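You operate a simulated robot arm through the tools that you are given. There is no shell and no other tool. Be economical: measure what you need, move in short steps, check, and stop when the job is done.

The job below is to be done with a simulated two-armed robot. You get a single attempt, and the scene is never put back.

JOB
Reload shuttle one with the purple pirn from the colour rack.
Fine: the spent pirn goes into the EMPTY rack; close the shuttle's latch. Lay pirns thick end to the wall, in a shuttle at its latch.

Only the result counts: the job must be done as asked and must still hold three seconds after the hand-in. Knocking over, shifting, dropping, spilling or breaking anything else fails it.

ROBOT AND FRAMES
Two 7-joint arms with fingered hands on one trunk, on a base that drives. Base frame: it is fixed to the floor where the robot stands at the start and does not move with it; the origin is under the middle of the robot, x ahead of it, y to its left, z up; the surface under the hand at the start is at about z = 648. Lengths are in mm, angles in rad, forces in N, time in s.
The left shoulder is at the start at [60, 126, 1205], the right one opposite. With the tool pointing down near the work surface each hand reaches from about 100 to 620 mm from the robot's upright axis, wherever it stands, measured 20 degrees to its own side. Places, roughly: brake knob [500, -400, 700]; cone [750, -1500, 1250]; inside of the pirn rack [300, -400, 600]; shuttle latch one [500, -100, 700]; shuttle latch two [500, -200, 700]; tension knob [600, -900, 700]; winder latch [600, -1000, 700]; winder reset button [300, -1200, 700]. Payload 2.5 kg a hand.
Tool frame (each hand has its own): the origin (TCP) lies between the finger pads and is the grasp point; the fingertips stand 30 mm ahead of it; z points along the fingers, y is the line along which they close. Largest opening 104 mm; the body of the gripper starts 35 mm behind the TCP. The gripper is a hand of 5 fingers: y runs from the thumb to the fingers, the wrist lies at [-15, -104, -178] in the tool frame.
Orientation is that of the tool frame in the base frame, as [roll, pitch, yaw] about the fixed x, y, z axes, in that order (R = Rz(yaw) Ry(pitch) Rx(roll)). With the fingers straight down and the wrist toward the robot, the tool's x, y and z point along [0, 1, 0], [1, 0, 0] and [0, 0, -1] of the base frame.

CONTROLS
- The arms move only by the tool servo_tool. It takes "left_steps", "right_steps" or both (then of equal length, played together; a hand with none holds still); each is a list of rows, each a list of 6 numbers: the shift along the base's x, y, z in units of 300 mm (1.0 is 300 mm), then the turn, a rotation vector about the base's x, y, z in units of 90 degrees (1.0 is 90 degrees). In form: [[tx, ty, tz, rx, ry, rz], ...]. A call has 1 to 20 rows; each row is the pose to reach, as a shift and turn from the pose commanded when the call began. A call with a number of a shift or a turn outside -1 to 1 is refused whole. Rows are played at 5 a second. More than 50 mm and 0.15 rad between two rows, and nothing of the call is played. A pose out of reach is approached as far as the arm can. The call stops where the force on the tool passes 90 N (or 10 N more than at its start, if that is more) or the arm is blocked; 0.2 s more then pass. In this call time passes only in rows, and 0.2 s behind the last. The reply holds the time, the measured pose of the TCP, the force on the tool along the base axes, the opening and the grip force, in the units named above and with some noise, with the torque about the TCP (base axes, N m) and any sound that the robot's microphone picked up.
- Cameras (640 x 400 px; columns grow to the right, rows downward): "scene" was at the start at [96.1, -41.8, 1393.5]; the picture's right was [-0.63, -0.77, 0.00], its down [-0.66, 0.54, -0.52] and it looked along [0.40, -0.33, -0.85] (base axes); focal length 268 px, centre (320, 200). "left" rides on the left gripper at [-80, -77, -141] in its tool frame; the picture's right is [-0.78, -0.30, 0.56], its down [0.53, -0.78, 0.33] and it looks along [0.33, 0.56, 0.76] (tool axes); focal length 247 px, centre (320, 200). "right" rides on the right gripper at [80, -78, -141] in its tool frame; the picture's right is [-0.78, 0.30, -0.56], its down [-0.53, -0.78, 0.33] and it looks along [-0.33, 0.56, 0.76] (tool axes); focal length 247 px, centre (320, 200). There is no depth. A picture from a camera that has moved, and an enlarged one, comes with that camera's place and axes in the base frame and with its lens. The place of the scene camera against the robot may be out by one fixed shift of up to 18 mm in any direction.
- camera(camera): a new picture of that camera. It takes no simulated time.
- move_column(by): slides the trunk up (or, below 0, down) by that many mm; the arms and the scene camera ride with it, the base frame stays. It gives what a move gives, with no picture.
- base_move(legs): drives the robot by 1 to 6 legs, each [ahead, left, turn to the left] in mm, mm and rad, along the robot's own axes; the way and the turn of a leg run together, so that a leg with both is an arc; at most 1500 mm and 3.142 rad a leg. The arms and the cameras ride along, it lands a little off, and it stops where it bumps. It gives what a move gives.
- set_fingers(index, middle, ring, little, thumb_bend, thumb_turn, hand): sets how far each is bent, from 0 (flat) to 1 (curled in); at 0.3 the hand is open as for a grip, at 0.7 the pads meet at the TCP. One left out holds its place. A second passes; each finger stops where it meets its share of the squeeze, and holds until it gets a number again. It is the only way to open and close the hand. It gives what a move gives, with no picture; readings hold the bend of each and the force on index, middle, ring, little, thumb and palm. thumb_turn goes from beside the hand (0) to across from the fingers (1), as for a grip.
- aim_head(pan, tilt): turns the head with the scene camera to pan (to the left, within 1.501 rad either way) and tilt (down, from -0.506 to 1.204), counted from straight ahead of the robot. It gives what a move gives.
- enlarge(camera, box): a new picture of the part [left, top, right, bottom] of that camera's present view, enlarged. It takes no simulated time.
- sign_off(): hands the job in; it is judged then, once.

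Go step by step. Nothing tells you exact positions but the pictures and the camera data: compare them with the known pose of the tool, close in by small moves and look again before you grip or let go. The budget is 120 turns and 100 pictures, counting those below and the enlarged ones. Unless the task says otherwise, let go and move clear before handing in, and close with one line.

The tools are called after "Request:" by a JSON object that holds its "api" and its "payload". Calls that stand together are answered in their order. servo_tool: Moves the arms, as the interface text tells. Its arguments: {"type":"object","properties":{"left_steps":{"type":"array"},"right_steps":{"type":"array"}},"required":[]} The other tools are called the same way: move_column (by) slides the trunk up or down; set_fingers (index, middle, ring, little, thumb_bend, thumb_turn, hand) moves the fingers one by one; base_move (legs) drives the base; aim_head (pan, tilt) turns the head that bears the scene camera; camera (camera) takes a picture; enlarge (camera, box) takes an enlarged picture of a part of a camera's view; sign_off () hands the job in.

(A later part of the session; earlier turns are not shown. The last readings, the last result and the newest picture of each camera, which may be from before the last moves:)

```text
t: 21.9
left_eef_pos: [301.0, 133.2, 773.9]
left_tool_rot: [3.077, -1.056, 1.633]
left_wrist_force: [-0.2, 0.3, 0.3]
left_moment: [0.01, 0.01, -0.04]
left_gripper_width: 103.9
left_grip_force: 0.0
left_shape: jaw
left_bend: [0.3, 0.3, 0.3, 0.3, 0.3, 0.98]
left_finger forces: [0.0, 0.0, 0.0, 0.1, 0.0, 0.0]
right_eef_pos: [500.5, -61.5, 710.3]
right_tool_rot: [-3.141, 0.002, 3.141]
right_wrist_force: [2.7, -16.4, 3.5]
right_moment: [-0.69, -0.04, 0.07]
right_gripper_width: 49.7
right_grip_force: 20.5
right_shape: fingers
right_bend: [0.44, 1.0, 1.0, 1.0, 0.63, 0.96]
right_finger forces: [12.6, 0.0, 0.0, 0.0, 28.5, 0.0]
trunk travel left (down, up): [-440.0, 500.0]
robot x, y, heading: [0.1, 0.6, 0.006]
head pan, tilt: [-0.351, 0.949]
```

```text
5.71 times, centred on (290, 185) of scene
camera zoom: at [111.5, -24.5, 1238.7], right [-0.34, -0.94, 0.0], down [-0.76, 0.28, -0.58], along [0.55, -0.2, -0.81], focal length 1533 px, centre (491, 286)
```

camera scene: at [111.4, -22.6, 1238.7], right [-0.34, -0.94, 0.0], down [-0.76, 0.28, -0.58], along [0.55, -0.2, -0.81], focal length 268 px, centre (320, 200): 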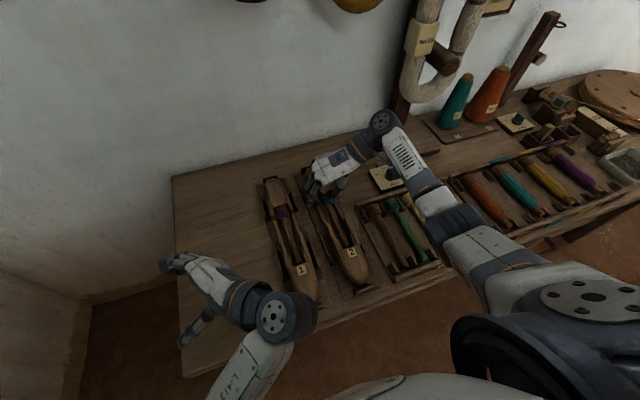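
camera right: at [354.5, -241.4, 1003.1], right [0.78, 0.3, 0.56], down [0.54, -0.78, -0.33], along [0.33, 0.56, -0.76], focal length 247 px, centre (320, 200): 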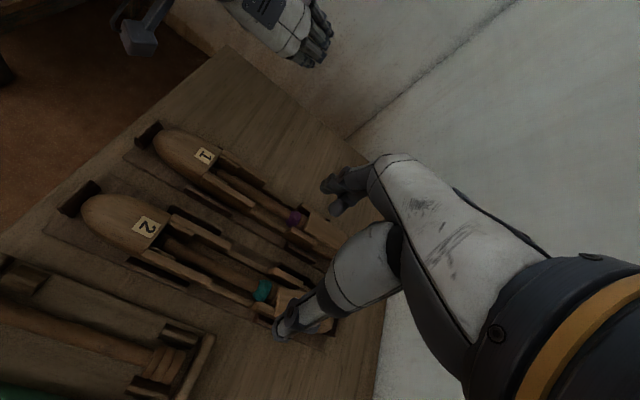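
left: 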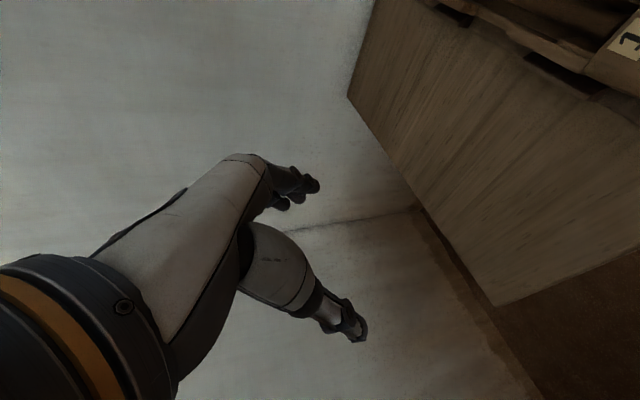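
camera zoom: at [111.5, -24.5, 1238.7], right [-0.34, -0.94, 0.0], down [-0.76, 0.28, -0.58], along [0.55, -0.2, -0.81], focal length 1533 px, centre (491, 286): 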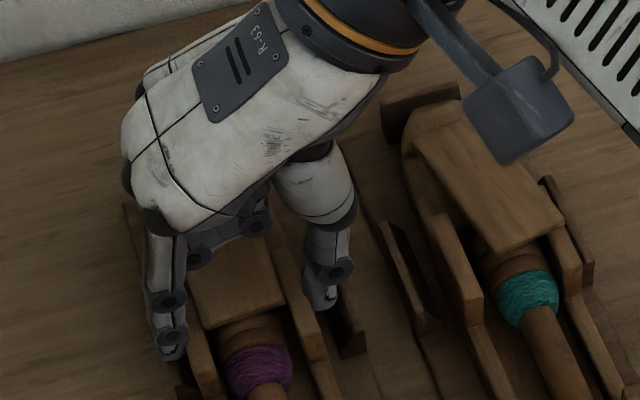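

That was too low: the fingers closed on the cheeks (50 mm). I'll reopen, rise to the level in between (TCP z≈714), and check the width before squeezing.

Request:
{"api": "set_fingers", "payload": {"hand": "right", "index": 0.46, "thumb_bend": 0.46}}

Request:
{"api": "servo_tool", "payload": {"right_steps": [[-0.005, 0, 0.02, 0, 0, 0], [-0.008, 0, 0.022, 0, 0, 0]]}}

Request:
{"api": "set_fingers", "payload": {"hand": "right", "index": 0.6, "thumb_bend": 0.6}}

```text
t: 22.9
left_eef_pos: [299.6, 134.5, 775.3]
left_tool_rot: [3.078, -1.054, 1.632]
left_wrist_force: [0.0, -1.0, 0.8]
left_moment: [-0.02, -0.02, 0.03]
left_gripper_width: 103.8
left_grip_force: 0.0
left_shape: jaw
left_bend: [0.3, 0.3, 0.3, 0.3, 0.3, 0.98]
left_finger forces: [0.1, 0.0, 0.1, 0.0, 0.0, 0.0]
right_eef_pos: [500.8, -59.9, 709.6]
right_tool_rot: [3.142, 0.0, -3.141]
right_wrist_force: [0.3, 0.4, 0.6]
right_moment: [-0.02, 0.0, 0.02]
right_gripper_width: 62.8
right_grip_force: 0.1
right_shape: fingers
right_bend: [0.46, 1.0, 1.0, 1.0, 0.46, 0.97]
right_finger forces: [0.0, 0.0, 0.0, 0.0, 0.1, 0.0]
trunk travel left (down, up): [-440.0, 500.0]
robot x, y, heading: [-0.8, 1.6, 0.008]
head pan, tilt: [-0.351, 0.949]
```

```text
t: 23.4
left_eef_pos: [299.7, 133.7, 773.9]
left_tool_rot: [3.081, -1.056, 1.629]
left_wrist_force: [0.1, -0.5, 1.0]
left_moment: [0.0, -0.01, -0.02]
left_gripper_width: 103.7
left_grip_force: 0.0
left_shape: jaw
left_bend: [0.3, 0.3, 0.3, 0.3, 0.3, 0.98]
left_finger forces: [0.1, 0.0, 0.0, 0.0, 0.1, 0.0]
right_eef_pos: [497.6, -60.6, 716.6]
right_tool_rot: [3.141, 0.0, -3.14]
right_wrist_force: [0.1, 0.7, -0.4]
right_moment: [-0.01, 0.02, 0.01]
right_gripper_width: 62.4
right_grip_force: 0.1
right_shape: fingers
right_bend: [0.46, 1.0, 1.0, 1.0, 0.46, 0.97]
right_finger forces: [0.1, 0.0, 0.0, 0.0, 0.0, 0.0]
trunk travel left (down, up): [-440.0, 500.0]
robot x, y, heading: [2.9, -4.5, -0.002]
head pan, tilt: [-0.351, 0.949]
```

```text
t: 24.4
left_eef_pos: [299.3, 133.7, 775.4]
left_tool_rot: [3.078, -1.053, 1.632]
left_wrist_force: [-0.2, 0.3, 0.3]
left_moment: [0.02, 0.02, -0.04]
left_gripper_width: 103.9
left_grip_force: 0.1
left_shape: jaw
left_bend: [0.3, 0.3, 0.3, 0.3, 0.3, 0.98]
left_finger forces: [0.0, 0.1, 0.0, 0.0, 0.1, 0.1]
right_eef_pos: [496.5, -60.2, 716.2]
right_tool_rot: [3.139, -0.001, -3.141]
right_wrist_force: [0.3, 1.2, 6.9]
right_moment: [0.19, 0.05, -0.04]
right_gripper_width: 34.3
right_grip_force: 4.8
right_shape: fingers
right_bend: [0.56, 1.0, 1.0, 1.0, 0.58, 0.97]
right_finger forces: [6.6, 0.1, 0.0, 0.0, 2.5, 0.0]
trunk travel left (down, up): [-440.0, 500.0]
robot x, y, heading: [-1.5, 3.0, 0.0]
head pan, tilt: [-0.351, 0.949]
```

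Gripping the plate with tips resting on the cheek tops—deepest possible. Squeeze harder, then lift in small steps.

Request:
{"api": "set_fingers", "payload": {"hand": "right", "index": 0.85, "thumb_bend": 0.85}}

Request:
{"api": "servo_tool", "payload": {"right_steps": [[0, 0, 0.01, 0, 0, 0], [0.001, 0, 0.02, 0, 0, 0]]}}

Request:
{"api": "enlarge", "payload": {"camera": "right", "box": [260, 160, 360, 320]}}

```text
t: 25.4
left_eef_pos: [299.9, 134.1, 775.6]
left_tool_rot: [3.075, -1.055, 1.634]
left_wrist_force: [-0.3, -0.2, 0.8]
left_moment: [0.02, -0.01, -0.03]
left_gripper_width: 103.9
left_grip_force: 0.2
left_shape: jaw
left_bend: [0.3, 0.3, 0.3, 0.3, 0.3, 0.98]
left_finger forces: [0.1, 0.0, 0.0, 0.1, 0.0, 0.1]
right_eef_pos: [498.7, -60.5, 715.1]
right_tool_rot: [3.142, 0.001, -3.141]
right_wrist_force: [2.5, 0.1, 8.0]
right_moment: [0.15, -0.01, -0.12]
right_gripper_width: 33.7
right_grip_force: 12.5
right_shape: fingers
right_bend: [0.56, 1.0, 1.0, 1.0, 0.61, 0.97]
right_finger forces: [13.9, 0.1, 0.1, 0.1, 10.7, 0.0]
trunk travel left (down, up): [-440.0, 500.0]
robot x, y, heading: [0.6, -0.9, 0.002]
head pan, tilt: [-0.351, 0.949]
```

```text
t: 26.1
left_eef_pos: [300.2, 134.8, 773.8]
left_tool_rot: [3.08, -1.054, 1.63]
left_wrist_force: [-0.6, 0.8, -0.2]
left_moment: [0.01, 0.0, 0.02]
left_gripper_width: 104.0
left_grip_force: 0.1
left_shape: jaw
left_bend: [0.3, 0.3, 0.3, 0.3, 0.3, 0.98]
left_finger forces: [0.0, 0.0, 0.0, 0.0, 0.1, 0.1]
right_eef_pos: [498.1, -59.2, 720.8]
right_tool_rot: [-3.14, -0.002, -3.139]
right_wrist_force: [-0.4, 0.8, 0.8]
right_moment: [0.07, 0.06, 0.0]
right_gripper_width: 33.9
right_grip_force: 10.5
right_shape: fingers
right_bend: [0.55, 1.0, 1.0, 1.0, 0.61, 0.97]
right_finger forces: [11.7, 0.1, 0.0, 0.0, 9.5, 0.0]
trunk travel left (down, up): [-440.0, 500.0]
robot x, y, heading: [-2.9, 3.0, -0.001]
head pan, tilt: [-0.351, 0.949]
```

```text
2.50 times, centred on (310, 240) of right
camera zoom: at [416.1, -136.8, 862.9], right [0.78, 0.3, 0.55], down [0.54, -0.78, -0.33], along [0.33, 0.56, -0.76], focal length 617 px, centre (345, 100)
```

zoom: 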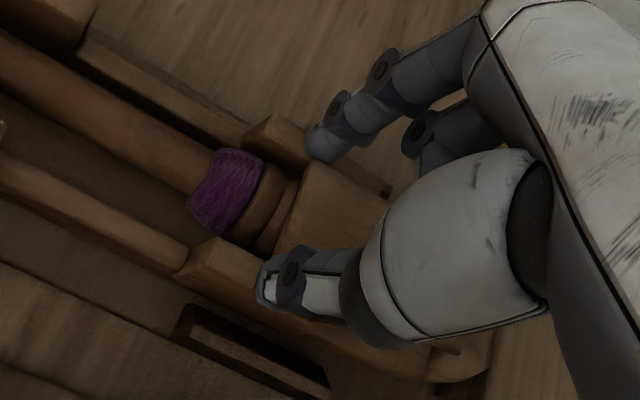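

Still holding and the plate appears to be rising. I'll continue along the hinge arc in small steps.

Request:
{"api": "servo_tool", "payload": {"right_steps": [[0.004, 0, 0.02, 0, 0, 0], [0.01, 0, 0.037, 0, 0, 0], [0.018, 0, 0.053, 0, 0, 0], [0.027, 0, 0.068, 0, 0, 0]]}}

Request:
{"api": "enlarge", "payload": {"camera": "right", "box": [260, 160, 360, 320]}}

Request:
{"api": "enlarge", "payload": {"camera": "scene", "box": [250, 150, 330, 220]}}

```text
t: 27.1
left_eef_pos: [300.8, 133.2, 774.8]
left_tool_rot: [3.078, -1.055, 1.632]
left_wrist_force: [-0.4, 0.9, 0.3]
left_moment: [0.01, 0.01, -0.02]
left_gripper_width: 104.1
left_grip_force: 0.0
left_shape: jaw
left_bend: [0.3, 0.3, 0.3, 0.3, 0.3, 0.98]
left_finger forces: [0.0, 0.1, 0.0, 0.1, 0.0, 0.1]
right_eef_pos: [506.0, -61.0, 743.7]
right_tool_rot: [3.141, 0.001, -3.14]
right_wrist_force: [0.1, -0.1, -1.5]
right_moment: [0.01, -0.01, -0.02]
right_gripper_width: 33.6
right_grip_force: 9.4
right_shape: fingers
right_bend: [0.55, 1.0, 1.0, 1.0, 0.61, 0.98]
right_finger forces: [10.6, 0.0, 0.0, 0.0, 9.0, 0.0]
trunk travel left (down, up): [-440.0, 500.0]
robot x, y, heading: [1.7, -0.5, 0.004]
head pan, tilt: [-0.351, 0.949]
```

```text
2.50 times, centred on (310, 240) of right
camera zoom: at [424.6, -136.6, 884.6], right [0.77, 0.3, 0.56], down [0.54, -0.78, -0.33], along [0.33, 0.56, -0.76], focal length 617 px, centre (345, 100)
```

zoom: 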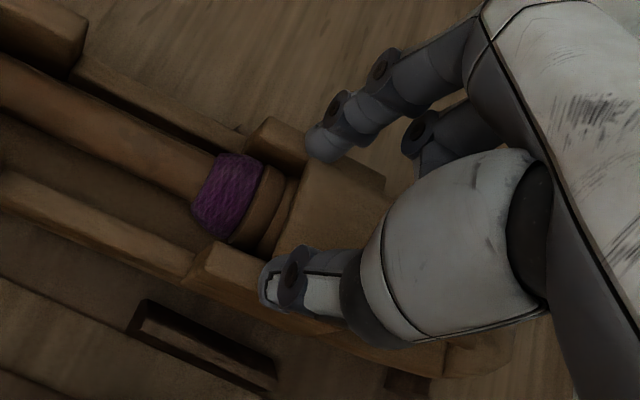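

```text
5.71 times, centred on (290, 185) of scene
camera zoom: at [111.8, -23.5, 1238.7], right [-0.34, -0.94, 0.0], down [-0.76, 0.28, -0.58], along [0.55, -0.2, -0.81], focal length 1533 px, centre (491, 286)
```

zoom: 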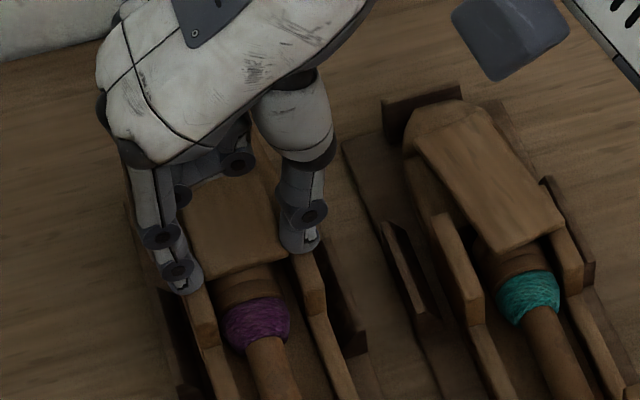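

The camera shows the cheeks rising with the hand: the whole shuttle is lifting rather than the latch opening. I'll lower it straight back into its cradle along the same path.

Request:
{"api": "servo_tool", "payload": {"right_steps": [[-0.009, 0, -0.015, 0, 0, 0], [-0.017, 0, -0.031, 0, 0, 0], [-0.023, 0, -0.048, 0, 0, 0], [-0.027, 0, -0.068, 0, 0, 0], [-0.027, 0, -0.078, 0, 0, 0], [-0.027, 0, -0.087, 0, 0, 0], [-0.027, 0, -0.092, 0, 0, 0]]}}

Request:
{"api": "camera", "payload": {"camera": "right"}}

Request:
{"api": "enlarge", "payload": {"camera": "scene", "box": [240, 150, 360, 310]}}

```text
t: 28.6
left_eef_pos: [299.0, 134.2, 775.6]
left_tool_rot: [3.077, -1.056, 1.631]
left_wrist_force: [0.1, 0.0, -0.8]
left_moment: [0.01, -0.01, -0.02]
left_gripper_width: 103.6
left_grip_force: 0.0
left_shape: jaw
left_bend: [0.3, 0.3, 0.3, 0.3, 0.3, 0.98]
left_finger forces: [0.0, 0.0, 0.1, 0.1, 0.0, 0.1]
right_eef_pos: [497.6, -59.3, 716.8]
right_tool_rot: [-3.141, 0.004, -3.14]
right_wrist_force: [0.5, -2.2, 9.1]
right_moment: [0.02, -0.02, -0.05]
right_gripper_width: 33.4
right_grip_force: 11.6
right_shape: fingers
right_bend: [0.56, 1.0, 1.0, 1.0, 0.61, 0.97]
right_finger forces: [11.5, 0.0, 0.0, 0.0, 12.0, 0.1]
trunk travel left (down, up): [-440.0, 500.0]
robot x, y, heading: [0.5, -1.4, 0.002]
head pan, tilt: [-0.351, 0.949]
```

```text
66 pictures are left
camera right: at [416.2, -136.9, 858.3], right [0.77, 0.3, 0.56], down [0.54, -0.78, -0.33], along [0.34, 0.56, -0.76], focal length 247 px, centre (320, 200)
```

right: 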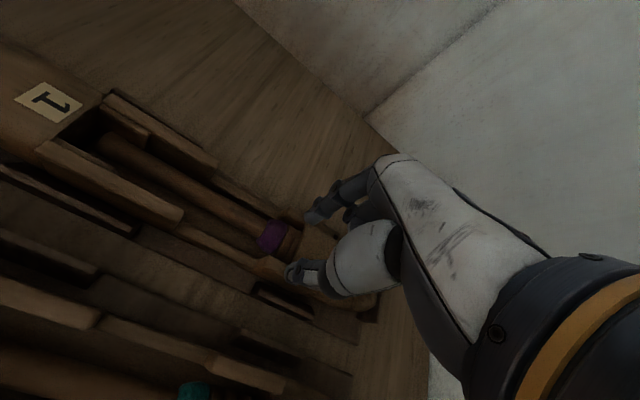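

```text
2.50 times, centred on (300, 230) of scene
camera zoom: at [110.8, -23.6, 1239.0], right [-0.34, -0.94, 0.0], down [-0.76, 0.28, -0.58], along [0.55, -0.2, -0.81], focal length 671 px, centre (370, 125)
```

zoom: 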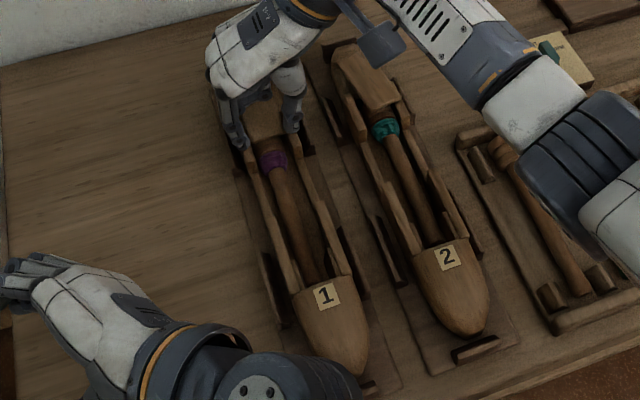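

The shuttle is seated again. Before bringing in the second hand, I'll gently test whether the plate slides toward the wall, where the cradle's end stop holds the shuttle.

Request:
{"api": "servo_tool", "payload": {"right_steps": [[0.01, 0, 0.004, 0, 0, 0], [0.02, 0, 0.006, 0, 0, 0], [0.03, 0, 0.006, 0, 0, 0]]}}

Request:
{"api": "enlarge", "payload": {"camera": "right", "box": [200, 140, 400, 340]}}

```text
t: 29.4
left_eef_pos: [299.4, 133.6, 773.5]
left_tool_rot: [3.076, -1.056, 1.633]
left_wrist_force: [0.1, 1.1, 0.0]
left_moment: [0.0, -0.03, -0.02]
left_gripper_width: 103.8
left_grip_force: 0.1
left_shape: jaw
left_bend: [0.3, 0.3, 0.3, 0.3, 0.3, 0.98]
left_finger forces: [0.0, 0.0, 0.0, 0.0, 0.0, 0.0]
right_eef_pos: [504.7, -60.9, 716.2]
right_tool_rot: [3.141, -0.002, -3.139]
right_wrist_force: [-11.0, 0.1, 7.8]
right_moment: [0.09, 0.39, 0.05]
right_gripper_width: 33.6
right_grip_force: 12.4
right_shape: fingers
right_bend: [0.55, 1.0, 1.0, 1.0, 0.62, 0.95]
right_finger forces: [14.2, 0.0, 0.0, 0.1, 10.5, 0.1]
trunk travel left (down, up): [-440.0, 500.0]
robot x, y, heading: [-1.3, -1.5, -0.003]
head pan, tilt: [-0.351, 0.949]
```

```text
2.00 times, centred on (300, 240) of right
camera zoom: at [424.0, -136.5, 858.7], right [0.78, 0.3, 0.56], down [0.54, -0.77, -0.33], along [0.33, 0.56, -0.76], focal length 494 px, centre (360, 120)
```

zoom: 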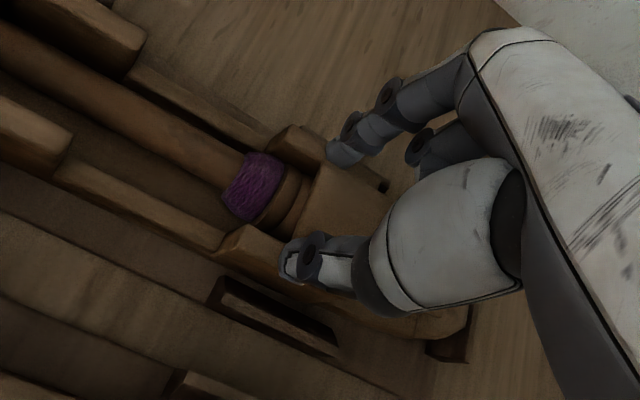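

The plate doesn't slide (11 N resistance), so it's a stiff hinge and the shuttle must be held down. I'll undo the shift and bring the left hand over to press the shuttle rails while the right lifts the lid.

Request:
{"api": "servo_tool", "payload": {"right_steps": [[-0.015, 0, 0, 0, 0, 0], [-0.025, 0, 0, 0, 0, 0], [-0.025, 0, 0, 0, 0, 0], [-0.025, 0, 0, 0, 0, 0], [-0.025, 0, 0, 0, 0, 0], [-0.025, 0, 0, 0, 0, 0], [-0.025, 0, 0, 0, 0, 0], [-0.025, 0, 0, 0, 0, 0]], "left_steps": [[0.0, 0, 0.05, -0.08, 0, 0], [0.0, 0, 0.1, -0.168, 0, 0], [0.0, 0, 0.15, -0.252, 0, 0], [0.0, 0, 0.2, -0.336, 0, 0], [0, 0, 0.22, -0.42, 0, 0], [0, -0.05, 0.22, -0.504, 0, 0], [0, -0.1, 0.22, -0.588, 0, 0], [0, -0.15, 0.22, -0.672, 0, 0]]}}

Request:
{"api": "set_fingers", "payload": {"hand": "left", "index": 0.68, "middle": 0.68, "ring": 0.68, "little": 0.68, "thumb_bend": 0.68}}

Request:
{"api": "camera", "payload": {"camera": "scene"}}

```text
t: 30.1
left_eef_pos: [302.4, 149.4, 758.8]
left_tool_rot: [-2.943, -1.046, 1.42]
left_wrist_force: [-0.1, 0.3, -0.6]
left_moment: [-0.01, 0.04, 0.04]
left_gripper_width: 103.8
left_grip_force: 0.0
left_shape: jaw
left_bend: [0.3, 0.3, 0.3, 0.3, 0.3, 0.98]
left_finger forces: [0.1, 0.0, 0.0, 0.1, 0.0, 0.0]
right_eef_pos: [500.6, -60.4, 717.1]
right_tool_rot: [3.14, 0.006, 3.139]
right_wrist_force: [0.5, 0.5, 0.4]
right_moment: [0.1, -0.01, -0.12]
right_gripper_width: 33.5
right_grip_force: 11.3
right_shape: fingers
right_bend: [0.56, 1.0, 1.0, 1.0, 0.62, 0.96]
right_finger forces: [12.2, 0.1, 0.1, 0.0, 10.1, 0.0]
trunk travel left (down, up): [-440.0, 500.0]
robot x, y, heading: [1.5, -0.6, 0.001]
head pan, tilt: [-0.351, 0.949]
stopped in row 2 (left hand): the arm was blocked; the commanded pose is now the measured one
```

```text
t: 31.1
left_eef_pos: [303.2, 150.5, 760.4]
left_tool_rot: [-2.945, -1.043, 1.422]
left_wrist_force: [-0.2, 0.4, -0.4]
left_moment: [-0.01, 0.01, 0.0]
left_gripper_width: 6.7
left_grip_force: 0.1
left_shape: fingers
left_bend: [0.68, 0.68, 0.68, 0.68, 0.68, 0.98]
left_finger forces: [0.0, 0.0, 0.0, 0.0, 0.0, 0.1]
right_eef_pos: [501.1, -59.8, 717.1]
right_tool_rot: [-3.141, 0.006, 3.14]
right_wrist_force: [1.6, 0.9, -0.5]
right_moment: [0.14, -0.04, -0.14]
right_gripper_width: 33.5
right_grip_force: 11.1
right_shape: fingers
right_bend: [0.56, 1.0, 1.0, 1.0, 0.62, 0.96]
right_finger forces: [12.2, 0.0, 0.1, 0.0, 10.1, 0.0]
trunk travel left (down, up): [-440.0, 500.0]
robot x, y, heading: [-1.5, -0.9, 0.0]
head pan, tilt: [-0.351, 0.949]
```

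```text
63 pictures are left
camera scene: at [111.9, -23.5, 1238.7], right [-0.34, -0.94, 0.0], down [-0.76, 0.28, -0.58], along [0.55, -0.2, -0.81], focal length 268 px, centre (320, 200)
```

scene: 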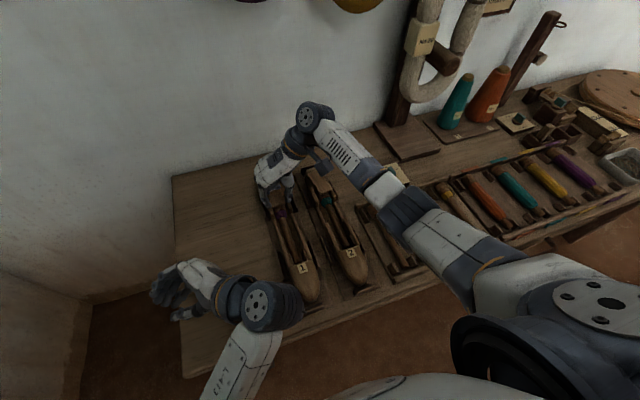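

The left arm is cramped against the body. I'll first move it forward over the empty table end, then turn it fingers-down.

Request:
{"api": "servo_tool", "payload": {"left_steps": [[0.08, 0, 0.02, 0, 0, 0], [0.16, 0, 0.05, 0, 0, 0], [0.24, 0, 0.1, 0, 0, 0], [0.32, 0, 0.15, -0.08, 0, 0], [0.36, 0, 0.2, -0.16, 0, 0], [0.36, 0, 0.25, -0.24, 0, 0], [0.36, 0, 0.3, -0.32, 0, 0], [0.36, 0, 0.33, -0.4, 0, 0]]}}

```text
t: 32.2
left_eef_pos: [401.5, 200.0, 807.5]
left_tool_rot: [-2.937, -1.042, 1.449]
left_wrist_force: [0.0, 0.5, -0.1]
left_moment: [-0.03, 0.0, 0.01]
left_gripper_width: 6.1
left_grip_force: 0.0
left_shape: fingers
left_bend: [0.68, 0.68, 0.68, 0.68, 0.68, 0.98]
left_finger forces: [0.0, 0.0, 0.1, 0.1, 0.0, 0.0]
right_eef_pos: [502.2, -59.5, 717.3]
right_tool_rot: [3.14, 0.006, 3.139]
right_wrist_force: [0.3, 0.0, -0.2]
right_moment: [0.08, -0.05, -0.09]
right_gripper_width: 33.4
right_grip_force: 11.0
right_shape: fingers
right_bend: [0.56, 1.0, 1.0, 1.0, 0.62, 0.96]
right_finger forces: [12.3, 0.1, 0.1, 0.0, 10.2, 0.1]
trunk travel left (down, up): [-440.0, 500.0]
robot x, y, heading: [1.6, 2.4, 0.001]
head pan, tilt: [-0.351, 0.949]
stopped in row 5 (left hand): the arm was blocked; the commanded pose is now the measured one
```

Request:
{"api": "servo_tool", "payload": {"left_steps": [[0, -0.1, 0.05, 0, 0, 0], [0, -0.2, 0.1, 0, 0, 0], [0, -0.3, 0.15, 0, 0, 0]]}}

Request:
{"api": "aim_head", "payload": {"pan": 0.3, "tilt": 0.9}}

Request:
{"api": "camera", "payload": {"camera": "scene"}}

```text
t: 32.8
left_eef_pos: [403.4, 194.1, 834.7]
left_tool_rot: [-2.883, -1.23, 1.442]
left_wrist_force: [0.2, 0.1, 0.0]
left_moment: [-0.02, 0.03, -0.03]
left_gripper_width: 6.1
left_grip_force: 0.1
left_shape: fingers
left_bend: [0.68, 0.68, 0.68, 0.68, 0.68, 0.98]
left_finger forces: [0.1, 0.0, 0.0, 0.1, 0.1, 0.0]
right_eef_pos: [500.5, -60.3, 716.9]
right_tool_rot: [3.141, 0.003, 3.141]
right_wrist_force: [-0.5, -0.4, -0.9]
right_moment: [0.07, -0.01, -0.13]
right_gripper_width: 33.8
right_grip_force: 11.3
right_shape: fingers
right_bend: [0.56, 1.0, 1.0, 1.0, 0.62, 0.96]
right_finger forces: [12.0, 0.0, 0.0, 0.1, 10.4, 0.0]
trunk travel left (down, up): [-440.0, 500.0]
robot x, y, heading: [1.7, -0.7, 0.002]
head pan, tilt: [-0.351, 0.949]
stopped in row 3 (left hand): the arm was blocked; the commanded pose is now the measured one
```

```text
t: 33.9
left_eef_pos: [404.1, 193.2, 835.2]
left_tool_rot: [-2.874, -1.23, 1.431]
left_wrist_force: [0.6, -0.6, -0.9]
left_moment: [0.01, -0.01, 0.02]
left_gripper_width: 6.1
left_grip_force: 0.1
left_shape: fingers
left_bend: [0.68, 0.68, 0.68, 0.68, 0.68, 0.98]
left_finger forces: [0.0, 0.0, 0.0, 0.0, 0.0, 0.0]
right_eef_pos: [501.6, -59.3, 716.9]
right_tool_rot: [3.141, 0.004, 3.141]
right_wrist_force: [0.0, 0.4, -1.3]
right_moment: [0.07, 0.01, -0.12]
right_gripper_width: 33.6
right_grip_force: 11.1
right_shape: fingers
right_bend: [0.56, 1.0, 1.0, 1.0, 0.62, 0.96]
right_finger forces: [12.3, 0.0, 0.1, 0.0, 10.1, 0.0]
trunk travel left (down, up): [-440.0, 500.0]
robot x, y, heading: [2.9, 0.9, -0.002]
head pan, tilt: [0.3, 0.901]
```

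```text
62 pictures are left
camera scene: at [115.6, 23.8, 1242.3], right [0.3, -0.96, 0.0], down [-0.75, -0.23, -0.62], along [0.59, 0.18, -0.78], focal length 268 px, centre (320, 200)
```

scene: 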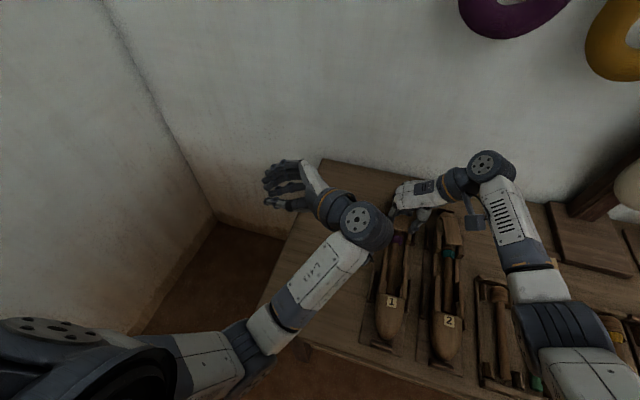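

The wrist ended up too close to the shoulder when turning about the fingertips. I'll turn about the wrist instead, bringing the left hand in toward y≈40 while it rotates down.

Request:
{"api": "servo_tool", "payload": {"left_steps": [[0, -0.02, -0.03, -0.085, 0, 0], [0, -0.05, -0.07, -0.17, 0, 0], [0, -0.09, -0.11, -0.255, 0, 0], [0, -0.14, -0.14, -0.34, 0, 0], [0, -0.2, -0.17, -0.425, 0, 0], [0, -0.27, -0.18, -0.51, 0, 0], [0, -0.35, -0.18, -0.595, 0, 0], [0, -0.42, -0.18, -0.68, 0, 0], [0, -0.48, -0.18, -0.76, 0, 0]]}}

Request:
{"api": "camera", "payload": {"camera": "scene"}}

```text
t: 34.7
left_eef_pos: [408.5, 222.3, 813.2]
left_tool_rot: [-2.982, -1.028, 1.563]
left_wrist_force: [0.3, 0.5, 0.1]
left_moment: [0.01, 0.01, 0.03]
left_gripper_width: 6.3
left_grip_force: 0.1
left_shape: fingers
left_bend: [0.68, 0.68, 0.68, 0.68, 0.68, 0.98]
left_finger forces: [0.0, 0.0, 0.0, 0.0, 0.0, 0.0]
right_eef_pos: [502.1, -60.6, 716.8]
right_tool_rot: [3.139, 0.005, 3.14]
right_wrist_force: [0.8, 0.4, -0.1]
right_moment: [0.09, -0.02, -0.13]
right_gripper_width: 33.6
right_grip_force: 11.1
right_shape: fingers
right_bend: [0.56, 1.0, 1.0, 1.0, 0.62, 0.96]
right_finger forces: [12.1, 0.0, 0.0, 0.0, 10.2, 0.0]
trunk travel left (down, up): [-440.0, 500.0]
robot x, y, heading: [0.9, -0.6, 0.002]
head pan, tilt: [0.3, 0.901]
stopped in row 4 (left hand): the arm was blocked; the commanded pose is now the measured one
```

```text
61 pictures are left
camera scene: at [115.6, 23.9, 1242.3], right [0.3, -0.96, 0.0], down [-0.75, -0.23, -0.62], along [0.59, 0.18, -0.78], focal length 268 px, centre (320, 200)
```

scene: 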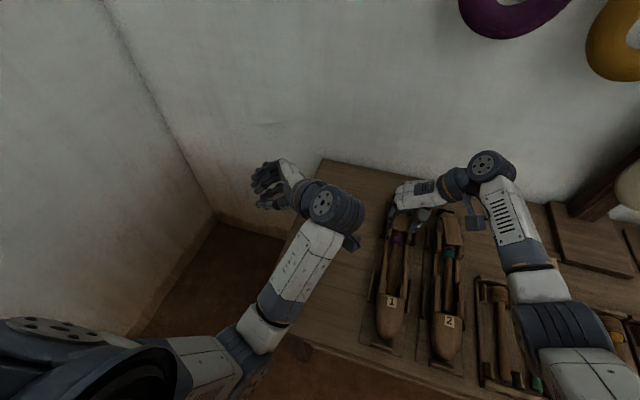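

The left arm's wrist is at a limit, so before spending more on it I'll test with a small sideways motion whether the latch swivels instead of hinging.

Request:
{"api": "aim_head", "payload": {"pan": -0.2, "tilt": 0.95}}

Request:
{"api": "servo_tool", "payload": {"right_steps": [[0, 0.01, 0.006, 0, 0, 0], [0, 0.02, 0.006, 0, 0, 0], [0, 0.03, 0.006, 0, 0, 0]]}}

Request:
{"api": "enlarge", "payload": {"camera": "right", "box": [240, 160, 400, 340]}}

```text
t: 35.6
left_eef_pos: [407.7, 222.5, 814.4]
left_tool_rot: [-2.98, -1.029, 1.56]
left_wrist_force: [0.1, 0.0, 0.4]
left_moment: [-0.01, -0.04, 0.03]
left_gripper_width: 6.1
left_grip_force: 0.0
left_shape: fingers
left_bend: [0.68, 0.68, 0.68, 0.68, 0.68, 0.98]
left_finger forces: [0.0, 0.0, 0.0, 0.0, 0.0, 0.0]
right_eef_pos: [502.1, -59.8, 717.2]
right_tool_rot: [-3.141, 0.006, 3.141]
right_wrist_force: [1.3, 0.0, -0.7]
right_moment: [0.08, -0.01, -0.11]
right_gripper_width: 33.8
right_grip_force: 11.2
right_shape: fingers
right_bend: [0.56, 1.0, 1.0, 1.0, 0.62, 0.96]
right_finger forces: [12.2, 0.0, 0.0, 0.0, 10.2, 0.0]
trunk travel left (down, up): [-440.0, 500.0]
robot x, y, heading: [0.7, 3.1, -0.004]
head pan, tilt: [-0.201, 0.949]
```

```text
t: 36.4
left_eef_pos: [408.8, 221.3, 813.3]
left_tool_rot: [-2.982, -1.028, 1.562]
left_wrist_force: [0.2, -0.2, 0.3]
left_moment: [0.02, -0.01, -0.01]
left_gripper_width: 6.2
left_grip_force: 0.1
left_shape: fingers
left_bend: [0.68, 0.68, 0.68, 0.68, 0.68, 0.98]
left_finger forces: [0.0, 0.0, 0.0, 0.0, 0.0, 0.0]
right_eef_pos: [501.1, -52.8, 719.3]
right_tool_rot: [-3.14, 0.005, 3.139]
right_wrist_force: [-2.0, -8.4, 2.8]
right_moment: [-0.32, 0.04, -0.02]
right_gripper_width: 29.6
right_grip_force: 9.4
right_shape: fingers
right_bend: [0.61, 1.0, 1.0, 1.0, 0.6, 0.96]
right_finger forces: [4.3, 0.1, 0.0, 0.0, 14.6, 0.0]
trunk travel left (down, up): [-440.0, 500.0]
robot x, y, heading: [2.3, -3.4, 0.001]
head pan, tilt: [-0.201, 0.949]
```

```text
2.22 times, centred on (320, 250) of right
camera zoom: at [418.6, -128.6, 861.1], right [0.77, 0.29, 0.56], down [0.54, -0.78, -0.33], along [0.34, 0.55, -0.76], focal length 549 px, centre (320, 89)
```

zoom: 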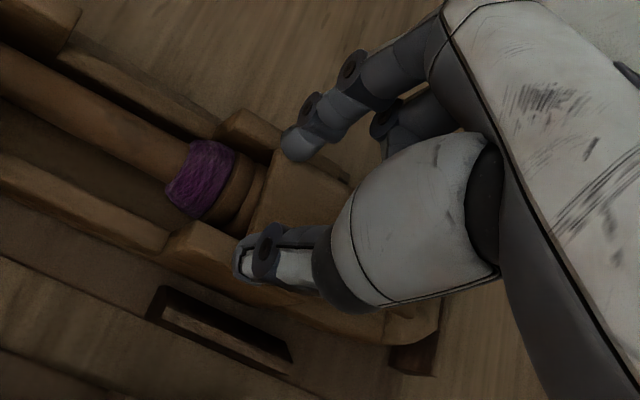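

No swivel either (8 N, no turning), so it is a hinge. I'll undo that and work the left arm outward first, to free its wrist.

Request:
{"api": "servo_tool", "payload": {"right_steps": [[0, -0.015, -0.003, 0, 0, 0], [0, -0.024, -0.006, 0, 0, 0], [0, -0.024, -0.006, 0, 0, 0], [0, -0.024, -0.006, 0, 0, 0], [0, -0.024, -0.006, 0, 0, 0]], "left_steps": [[0.03, 0.06, 0.02, 0, 0, 0], [0.06, 0.12, 0.04, 0, 0, 0], [0.09, 0.18, 0.06, 0, 0, 0], [0.12, 0.24, 0.08, 0, 0, 0], [0.15, 0.3, 0.1, 0, 0, 0]]}}

Request:
{"api": "servo_tool", "payload": {"left_steps": [[0, -0.03, -0.03, -0.08, 0, 0], [0, -0.07, -0.06, -0.16, 0, 0], [0, -0.12, -0.1, -0.24, 0, 0], [0, -0.17, -0.13, -0.32, 0, 0], [0, -0.23, -0.16, -0.4, 0, 0], [0, -0.3, -0.18, -0.48, 0, 0], [0, -0.37, -0.2, -0.56, 0, 0], [0, -0.44, -0.2, -0.64, 0, 0]]}}

```text
t: 37.6
left_eef_pos: [451.8, 310.4, 844.3]
left_tool_rot: [-2.978, -1.025, 1.558]
left_wrist_force: [0.3, -0.3, 0.0]
left_moment: [0.01, 0.0, 0.0]
left_gripper_width: 6.2
left_grip_force: 0.0
left_shape: fingers
left_bend: [0.68, 0.68, 0.68, 0.68, 0.68, 0.98]
left_finger forces: [0.0, 0.0, 0.0, 0.0, 0.0, 0.0]
right_eef_pos: [502.5, -57.8, 719.3]
right_tool_rot: [3.138, 0.007, 3.142]
right_wrist_force: [0.2, -0.5, 8.7]
right_moment: [0.16, 0.06, -0.03]
right_gripper_width: 28.5
right_grip_force: 11.7
right_shape: fingers
right_bend: [0.59, 1.0, 1.0, 1.0, 0.62, 0.97]
right_finger forces: [14.6, 0.1, 0.0, 0.0, 8.5, 0.0]
trunk travel left (down, up): [-440.0, 500.0]
robot x, y, heading: [4.3, 2.1, 0.003]
head pan, tilt: [-0.201, 0.949]
```

```text
t: 39.5
left_eef_pos: [449.5, 238.4, 786.9]
left_tool_rot: [-2.993, -0.163, 1.627]
left_wrist_force: [0.7, -0.6, -0.4]
left_moment: [0.0, -0.03, 0.02]
left_gripper_width: 6.1
left_grip_force: 0.1
left_shape: fingers
left_bend: [0.68, 0.68, 0.68, 0.68, 0.68, 0.98]
left_finger forces: [0.0, 0.1, 0.0, 0.0, 0.0, 0.1]
right_eef_pos: [502.1, -58.6, 718.2]
right_tool_rot: [3.139, 0.005, 3.14]
right_wrist_force: [-1.6, 0.3, 5.0]
right_moment: [0.01, 0.06, 0.03]
right_gripper_width: 28.8
right_grip_force: 9.2
right_shape: fingers
right_bend: [0.59, 1.0, 1.0, 1.0, 0.62, 0.97]
right_finger forces: [9.9, 0.0, 0.0, 0.0, 8.5, 0.0]
trunk travel left (down, up): [-440.0, 500.0]
robot x, y, heading: [-1.6, -1.7, 0.003]
head pan, tilt: [-0.201, 0.949]
stopped in row 8 (left hand): the arm was blocked; the commanded pose is now the measured one
```

The left hand is now nearly fingers-down at (450, 238). Next I'll try to bring it across toward the shuttle rails at a safe height.

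Request:
{"api": "servo_tool", "payload": {"left_steps": [[-0.02, -0.12, 0, -0.03, 0, 0], [-0.04, -0.24, 0, -0.06, 0, 0], [-0.06, -0.36, 0.03, -0.09, 0, 0], [-0.08, -0.48, 0.05, -0.1, 0, 0], [-0.1, -0.6, 0.05, -0.1, 0, 0], [-0.12, -0.7, 0.05, -0.1, 0, 0]]}}

Request:
{"api": "camera", "payload": {"camera": "scene"}}

```text
t: 40.3
left_eef_pos: [457.0, 203.8, 827.3]
left_tool_rot: [-3.091, -0.168, 1.72]
left_wrist_force: [0.4, 0.1, 1.2]
left_moment: [0.01, 0.05, 0.0]
left_gripper_width: 6.4
left_grip_force: 0.1
left_shape: fingers
left_bend: [0.68, 0.68, 0.68, 0.68, 0.68, 0.98]
left_finger forces: [0.0, 0.0, 0.1, 0.0, 0.0, 0.0]
right_eef_pos: [502.1, -57.9, 717.3]
right_tool_rot: [3.137, 0.008, 3.14]
right_wrist_force: [-2.0, -1.8, 5.0]
right_moment: [-0.02, 0.06, -0.01]
right_gripper_width: 28.5
right_grip_force: 8.2
right_shape: fingers
right_bend: [0.59, 1.0, 1.0, 1.0, 0.62, 0.97]
right_finger forces: [8.5, 0.1, 0.1, 0.0, 8.8, 0.0]
trunk travel left (down, up): [-440.0, 500.0]
robot x, y, heading: [3.9, -3.1, 0.002]
head pan, tilt: [-0.201, 0.949]
stopped in row 4 (left hand): the arm was blocked; the commanded pose is now the measured one
```

```text
59 pictures are left
camera scene: at [114.4, -12.8, 1238.7], right [-0.2, -0.98, 0.0], down [-0.8, 0.16, -0.58], along [0.57, -0.12, -0.81], focal length 268 px, centre (320, 200)
```

scene: 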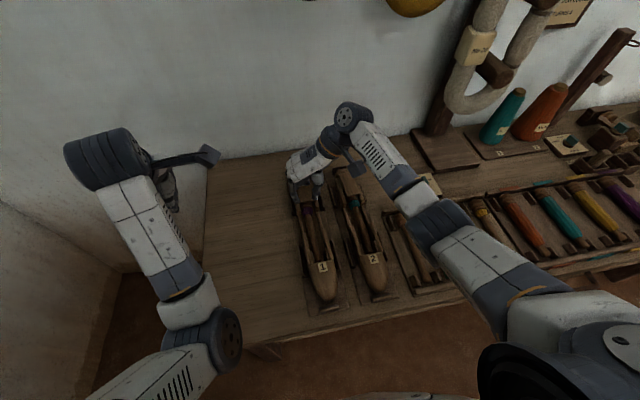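

The left arm's comfortable zone is further to its own side, so I'll release the lid, raise the right hand, and shift the base 150 mm to the right so both hands can reach the shuttle.

Request:
{"api": "set_fingers", "payload": {"hand": "right", "index": 0.46, "thumb_bend": 0.46}}

Request:
{"api": "servo_tool", "payload": {"right_steps": [[0, 0, 0.1, 0, 0, 0], [0, 0, 0.2, 0, 0, 0], [0, 0, 0.3, 0, 0, 0], [-0.05, 0, 0.4, 0, 0, 0]]}}

Request:
{"api": "base_move", "payload": {"legs": [[0, -150, 0]]}}

Request:
{"api": "camera", "payload": {"camera": "scene"}}

```text
t: 41.3
left_eef_pos: [455.1, 202.8, 826.0]
left_tool_rot: [-3.093, -0.169, 1.718]
left_wrist_force: [-0.4, -0.7, 0.2]
left_moment: [-0.01, -0.02, -0.01]
left_gripper_width: 6.3
left_grip_force: 0.0
left_shape: fingers
left_bend: [0.68, 0.68, 0.68, 0.68, 0.68, 0.98]
left_finger forces: [0.0, 0.1, 0.0, 0.1, 0.0, 0.0]
right_eef_pos: [501.8, -57.8, 719.0]
right_tool_rot: [3.138, 0.006, 3.14]
right_wrist_force: [-0.3, 0.6, -0.5]
right_moment: [-0.03, 0.01, -0.02]
right_gripper_width: 61.9
right_grip_force: 0.1
right_shape: fingers
right_bend: [0.46, 1.0, 1.0, 1.0, 0.46, 0.97]
right_finger forces: [0.0, 0.1, 0.0, 0.0, 0.0, 0.0]
trunk travel left (down, up): [-440.0, 500.0]
robot x, y, heading: [-5.1, 5.8, 0.002]
head pan, tilt: [-0.201, 0.949]
```

```text
t: 42.3
left_eef_pos: [455.8, 202.4, 826.2]
left_tool_rot: [-3.09, -0.17, 1.72]
left_wrist_force: [-0.6, -0.1, 0.2]
left_moment: [0.04, 0.0, -0.02]
left_gripper_width: 5.9
left_grip_force: 0.1
left_shape: fingers
left_bend: [0.68, 0.68, 0.68, 0.68, 0.68, 0.98]
left_finger forces: [0.1, 0.0, 0.0, 0.0, 0.0, 0.0]
right_eef_pos: [487.8, -57.9, 838.3]
right_tool_rot: [3.139, 0.006, 3.14]
right_wrist_force: [-0.3, -0.3, 0.1]
right_moment: [0.03, 0.0, 0.01]
right_gripper_width: 62.0
right_grip_force: 0.1
right_shape: fingers
right_bend: [0.46, 1.0, 1.0, 1.0, 0.46, 0.97]
right_finger forces: [0.0, 0.0, 0.0, 0.0, 0.0, 0.1]
trunk travel left (down, up): [-440.0, 500.0]
robot x, y, heading: [4.0, -1.8, 0.001]
head pan, tilt: [-0.201, 0.949]
```

```text
t: 43.6
left_eef_pos: [455.2, 54.0, 825.6]
left_tool_rot: [-3.09, -0.17, 1.718]
left_wrist_force: [-0.3, 0.8, 0.2]
left_moment: [-0.02, -0.01, 0.0]
left_gripper_width: 6.3
left_grip_force: 0.0
left_shape: fingers
left_bend: [0.68, 0.68, 0.68, 0.68, 0.68, 0.98]
left_finger forces: [0.0, 0.0, 0.0, 0.0, 0.0, 0.1]
right_eef_pos: [488.0, -206.6, 838.9]
right_tool_rot: [3.138, 0.007, 3.141]
right_wrist_force: [0.5, -0.2, -0.1]
right_moment: [0.02, -0.01, -0.01]
right_gripper_width: 62.2
right_grip_force: 0.0
right_shape: fingers
right_bend: [0.46, 1.0, 1.0, 1.0, 0.46, 0.97]
right_finger forces: [0.1, 0.0, 0.0, 0.1, 0.0, 0.1]
trunk travel left (down, up): [-440.0, 500.0]
robot x, y, heading: [-0.9, -148.4, 0.002]
head pan, tilt: [-0.201, 0.949]
```

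```text
58 pictures are left
camera scene: at [114.8, -162.1, 1238.7], right [-0.2, -0.98, 0.0], down [-0.8, 0.16, -0.58], along [0.57, -0.12, -0.81], focal length 268 px, centre (320, 200)
```

scene: 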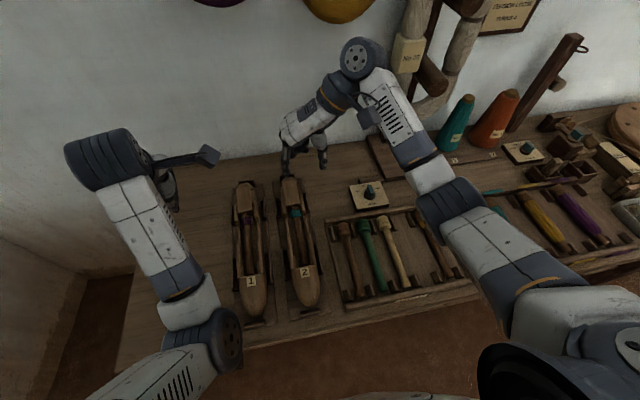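

Request:
{"api": "servo_tool", "payload": {"left_steps": [[-0.05, -0.05, 0, 0.0, 0, 0], [-0.1, -0.1, 0, 0, 0, 0], [-0.15, -0.15, 0, 0, 0, 0], [-0.18, -0.2, 0, 0, 0, 0]], "right_steps": [[0, 0.12, 0, 0, 0, 0], [0, 0.24, 0, 0, 0, 0], [0, 0.36, 0, 0, 0, 0], [0, 0.48, 0, 0, 0, 0]]}}

Request:
{"api": "camera", "payload": {"camera": "scene"}}

```text
t: 44.6
left_eef_pos: [440.2, 38.4, 883.4]
left_tool_rot: [3.011, -0.222, 1.807]
left_wrist_force: [-0.6, 0.7, -0.2]
left_moment: [0.02, -0.02, 0.01]
left_gripper_width: 6.3
left_grip_force: 0.0
left_shape: fingers
left_bend: [0.68, 0.68, 0.68, 0.68, 0.68, 0.98]
left_finger forces: [0.0, 0.0, 0.0, 0.0, 0.0, 0.1]
right_eef_pos: [488.1, -84.4, 837.1]
right_tool_rot: [3.14, 0.006, 3.14]
right_wrist_force: [0.5, 0.4, 0.1]
right_moment: [0.03, 0.0, -0.02]
right_gripper_width: 62.3
right_grip_force: 0.0
right_shape: fingers
right_bend: [0.46, 1.0, 1.0, 1.0, 0.46, 0.97]
right_finger forces: [0.0, 0.0, 0.1, 0.0, 0.1, 0.0]
trunk travel left (down, up): [-440.0, 500.0]
robot x, y, heading: [3.3, -150.0, -0.002]
head pan, tilt: [-0.201, 0.949]
stopped in row 4 (left hand): the arm was blocked; the commanded pose is now the measured one
```

```text
57 pictures are left
camera scene: at [114.9, -162.1, 1238.7], right [-0.2, -0.98, 0.0], down [-0.8, 0.16, -0.58], along [0.57, -0.12, -0.81], focal length 268 px, centre (320, 200)
```

scene: 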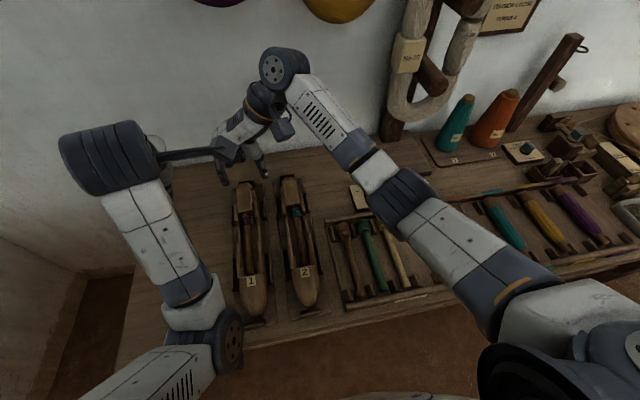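

The left arm can't come further across, so I'll move the base another 100 mm right and bring the right hand left to compensate.

Request:
{"api": "base_move", "payload": {"legs": [[0, -110, 0]]}}

Request:
{"api": "servo_tool", "payload": {"left_steps": [[0.0, 0, -0.05, 0, 0, 0], [0, 0, -0.1, -0.05, 0, 0], [0, 0, -0.15, -0.05, 0, 0], [0, 0, -0.2, -0.05, 0, 0]], "right_steps": [[0.02, 0.1, 0.05, 0, 0, 0], [0.04, 0.2, 0.05, 0, 0, 0], [0.04, 0.3, 0.05, 0, 0, 0], [0.04, 0.4, 0.05, 0, 0, 0]]}}

Request:
{"api": "camera", "payload": {"camera": "scene"}}

```text
t: 45.8
left_eef_pos: [439.9, -70.6, 883.9]
left_tool_rot: [3.013, -0.224, 1.805]
left_wrist_force: [0.1, 0.3, 0.1]
left_moment: [-0.02, -0.02, 0.0]
left_gripper_width: 6.3
left_grip_force: 0.2
left_shape: fingers
left_bend: [0.68, 0.68, 0.68, 0.68, 0.68, 0.98]
left_finger forces: [0.0, 0.0, 0.0, 0.1, 0.1, 0.0]
right_eef_pos: [488.9, -194.1, 838.4]
right_tool_rot: [3.14, 0.006, 3.141]
right_wrist_force: [0.8, -0.2, 0.1]
right_moment: [0.01, 0.03, 0.02]
right_gripper_width: 62.2
right_grip_force: 0.1
right_shape: fingers
right_bend: [0.46, 1.0, 1.0, 1.0, 0.46, 0.97]
right_finger forces: [0.0, 0.1, 0.1, 0.0, 0.0, 0.0]
trunk travel left (down, up): [-440.0, 500.0]
robot x, y, heading: [0.3, -256.9, -0.0]
head pan, tilt: [-0.201, 0.949]
```

```text
t: 47.0
left_eef_pos: [457.0, -44.1, 858.6]
left_tool_rot: [2.926, -0.183, 1.855]
left_wrist_force: [-9.3, -3.9, 0.5]
left_moment: [0.2, -0.56, -0.25]
left_gripper_width: 4.9
left_grip_force: 0.0
left_shape: fingers
left_bend: [0.69, 0.68, 0.68, 0.68, 0.68, 0.98]
left_finger forces: [0.1, 0.0, 0.0, 0.0, 0.0, 0.0]
right_eef_pos: [505.4, -78.8, 850.0]
right_tool_rot: [-3.136, 0.014, 3.125]
right_wrist_force: [10.2, 3.7, -1.2]
right_moment: [-0.25, 0.6, -0.26]
right_gripper_width: 62.0
right_grip_force: 0.1
right_shape: fingers
right_bend: [0.46, 1.0, 1.0, 1.0, 0.46, 0.97]
right_finger forces: [0.1, 0.1, 0.0, 0.0, 0.0, 0.0]
trunk travel left (down, up): [-440.0, 500.0]
robot x, y, heading: [0.3, -260.8, -0.001]
head pan, tilt: [-0.201, 0.949]
stopped in row 4 (left hand): the arm was blocked; the commanded pose is now the measured one
```

```text
56 pictures are left
camera scene: at [115.0, -271.3, 1238.7], right [-0.2, -0.98, 0.0], down [-0.8, 0.16, -0.58], along [0.57, -0.12, -0.81], focal length 268 px, centre (320, 200)
```

scene: 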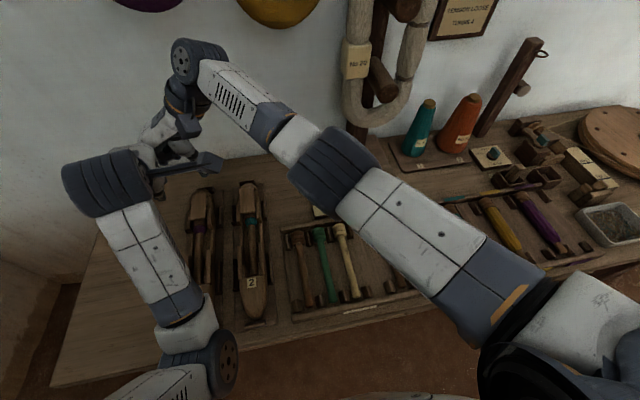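

The hands brushed each other in the air. I'll back the right hand off and tilt the left hand so its fingers point forward-down, which lowers its wrist and suits its elbow.

Request:
{"api": "servo_tool", "payload": {"right_steps": [[0.0, -0.1, 0.02, 0, 0, 0], [0.0, -0.2, 0.03, 0, 0, 0], [0, -0.3, 0.03, 0, 0, 0], [0, -0.4, 0.03, 0, 0, 0], [0, -0.4, 0.03, 0, 0, 0], [0, -0.4, 0.03, 0, 0, 0], [0, -0.4, 0.03, 0, 0, 0], [0, -0.4, 0.03, 0, 0, 0]], "left_steps": [[0, 0, 0, 0, 0, 0], [0, 0, -0.0, 0, -0.08, 0], [0, 0, -0.03, 0, -0.16, 0], [0, 0, -0.06, 0, -0.24, 0], [-0.02, 0, -0.09, 0, -0.32, 0], [-0.04, 0, -0.13, 0, -0.4, 0], [-0.07, 0, -0.17, 0, -0.45, 0], [-0.1, 0, -0.2, 0, -0.45, 0]]}}

Request:
{"api": "camera", "payload": {"camera": "scene"}}

```text
t: 47.9
left_eef_pos: [490.0, -35.6, 938.5]
left_tool_rot: [2.427, -0.051, 1.924]
left_wrist_force: [0.5, 0.9, -0.8]
left_moment: [0.01, -0.01, -0.02]
left_gripper_width: 5.7
left_grip_force: 0.0
left_shape: fingers
left_bend: [0.68, 0.68, 0.68, 0.68, 0.68, 0.98]
left_finger forces: [0.0, 0.0, 0.1, 0.0, 0.1, 0.0]
right_eef_pos: [502.7, -179.7, 858.0]
right_tool_rot: [-3.133, 0.011, 3.131]
right_wrist_force: [-0.1, 0.6, 0.4]
right_moment: [-0.02, 0.03, 0.03]
right_gripper_width: 62.4
right_grip_force: 0.0
right_shape: fingers
right_bend: [0.46, 1.0, 1.0, 1.0, 0.46, 0.97]
right_finger forces: [0.1, 0.0, 0.0, 0.0, 0.1, 0.0]
trunk travel left (down, up): [-440.0, 500.0]
robot x, y, heading: [-0.5, -260.0, -0.0]
head pan, tilt: [-0.201, 0.949]
stopped in row 4 (left hand): the arm was blocked; the commanded pose is now the measured one
```

```text
55 pictures are left
camera scene: at [115.0, -271.0, 1238.7], right [-0.2, -0.98, 0.0], down [-0.8, 0.16, -0.58], along [0.57, -0.12, -0.81], focal length 268 px, centre (320, 200)
```

scene: 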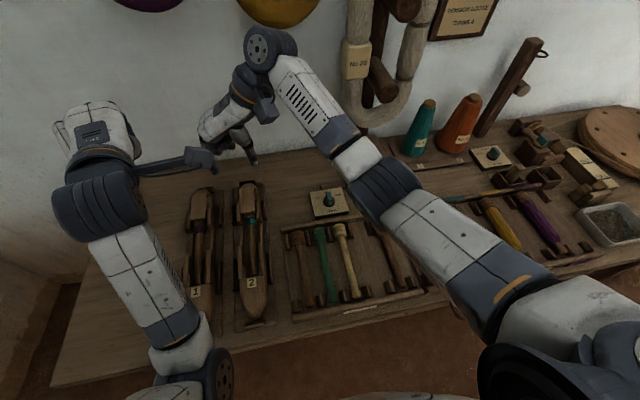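

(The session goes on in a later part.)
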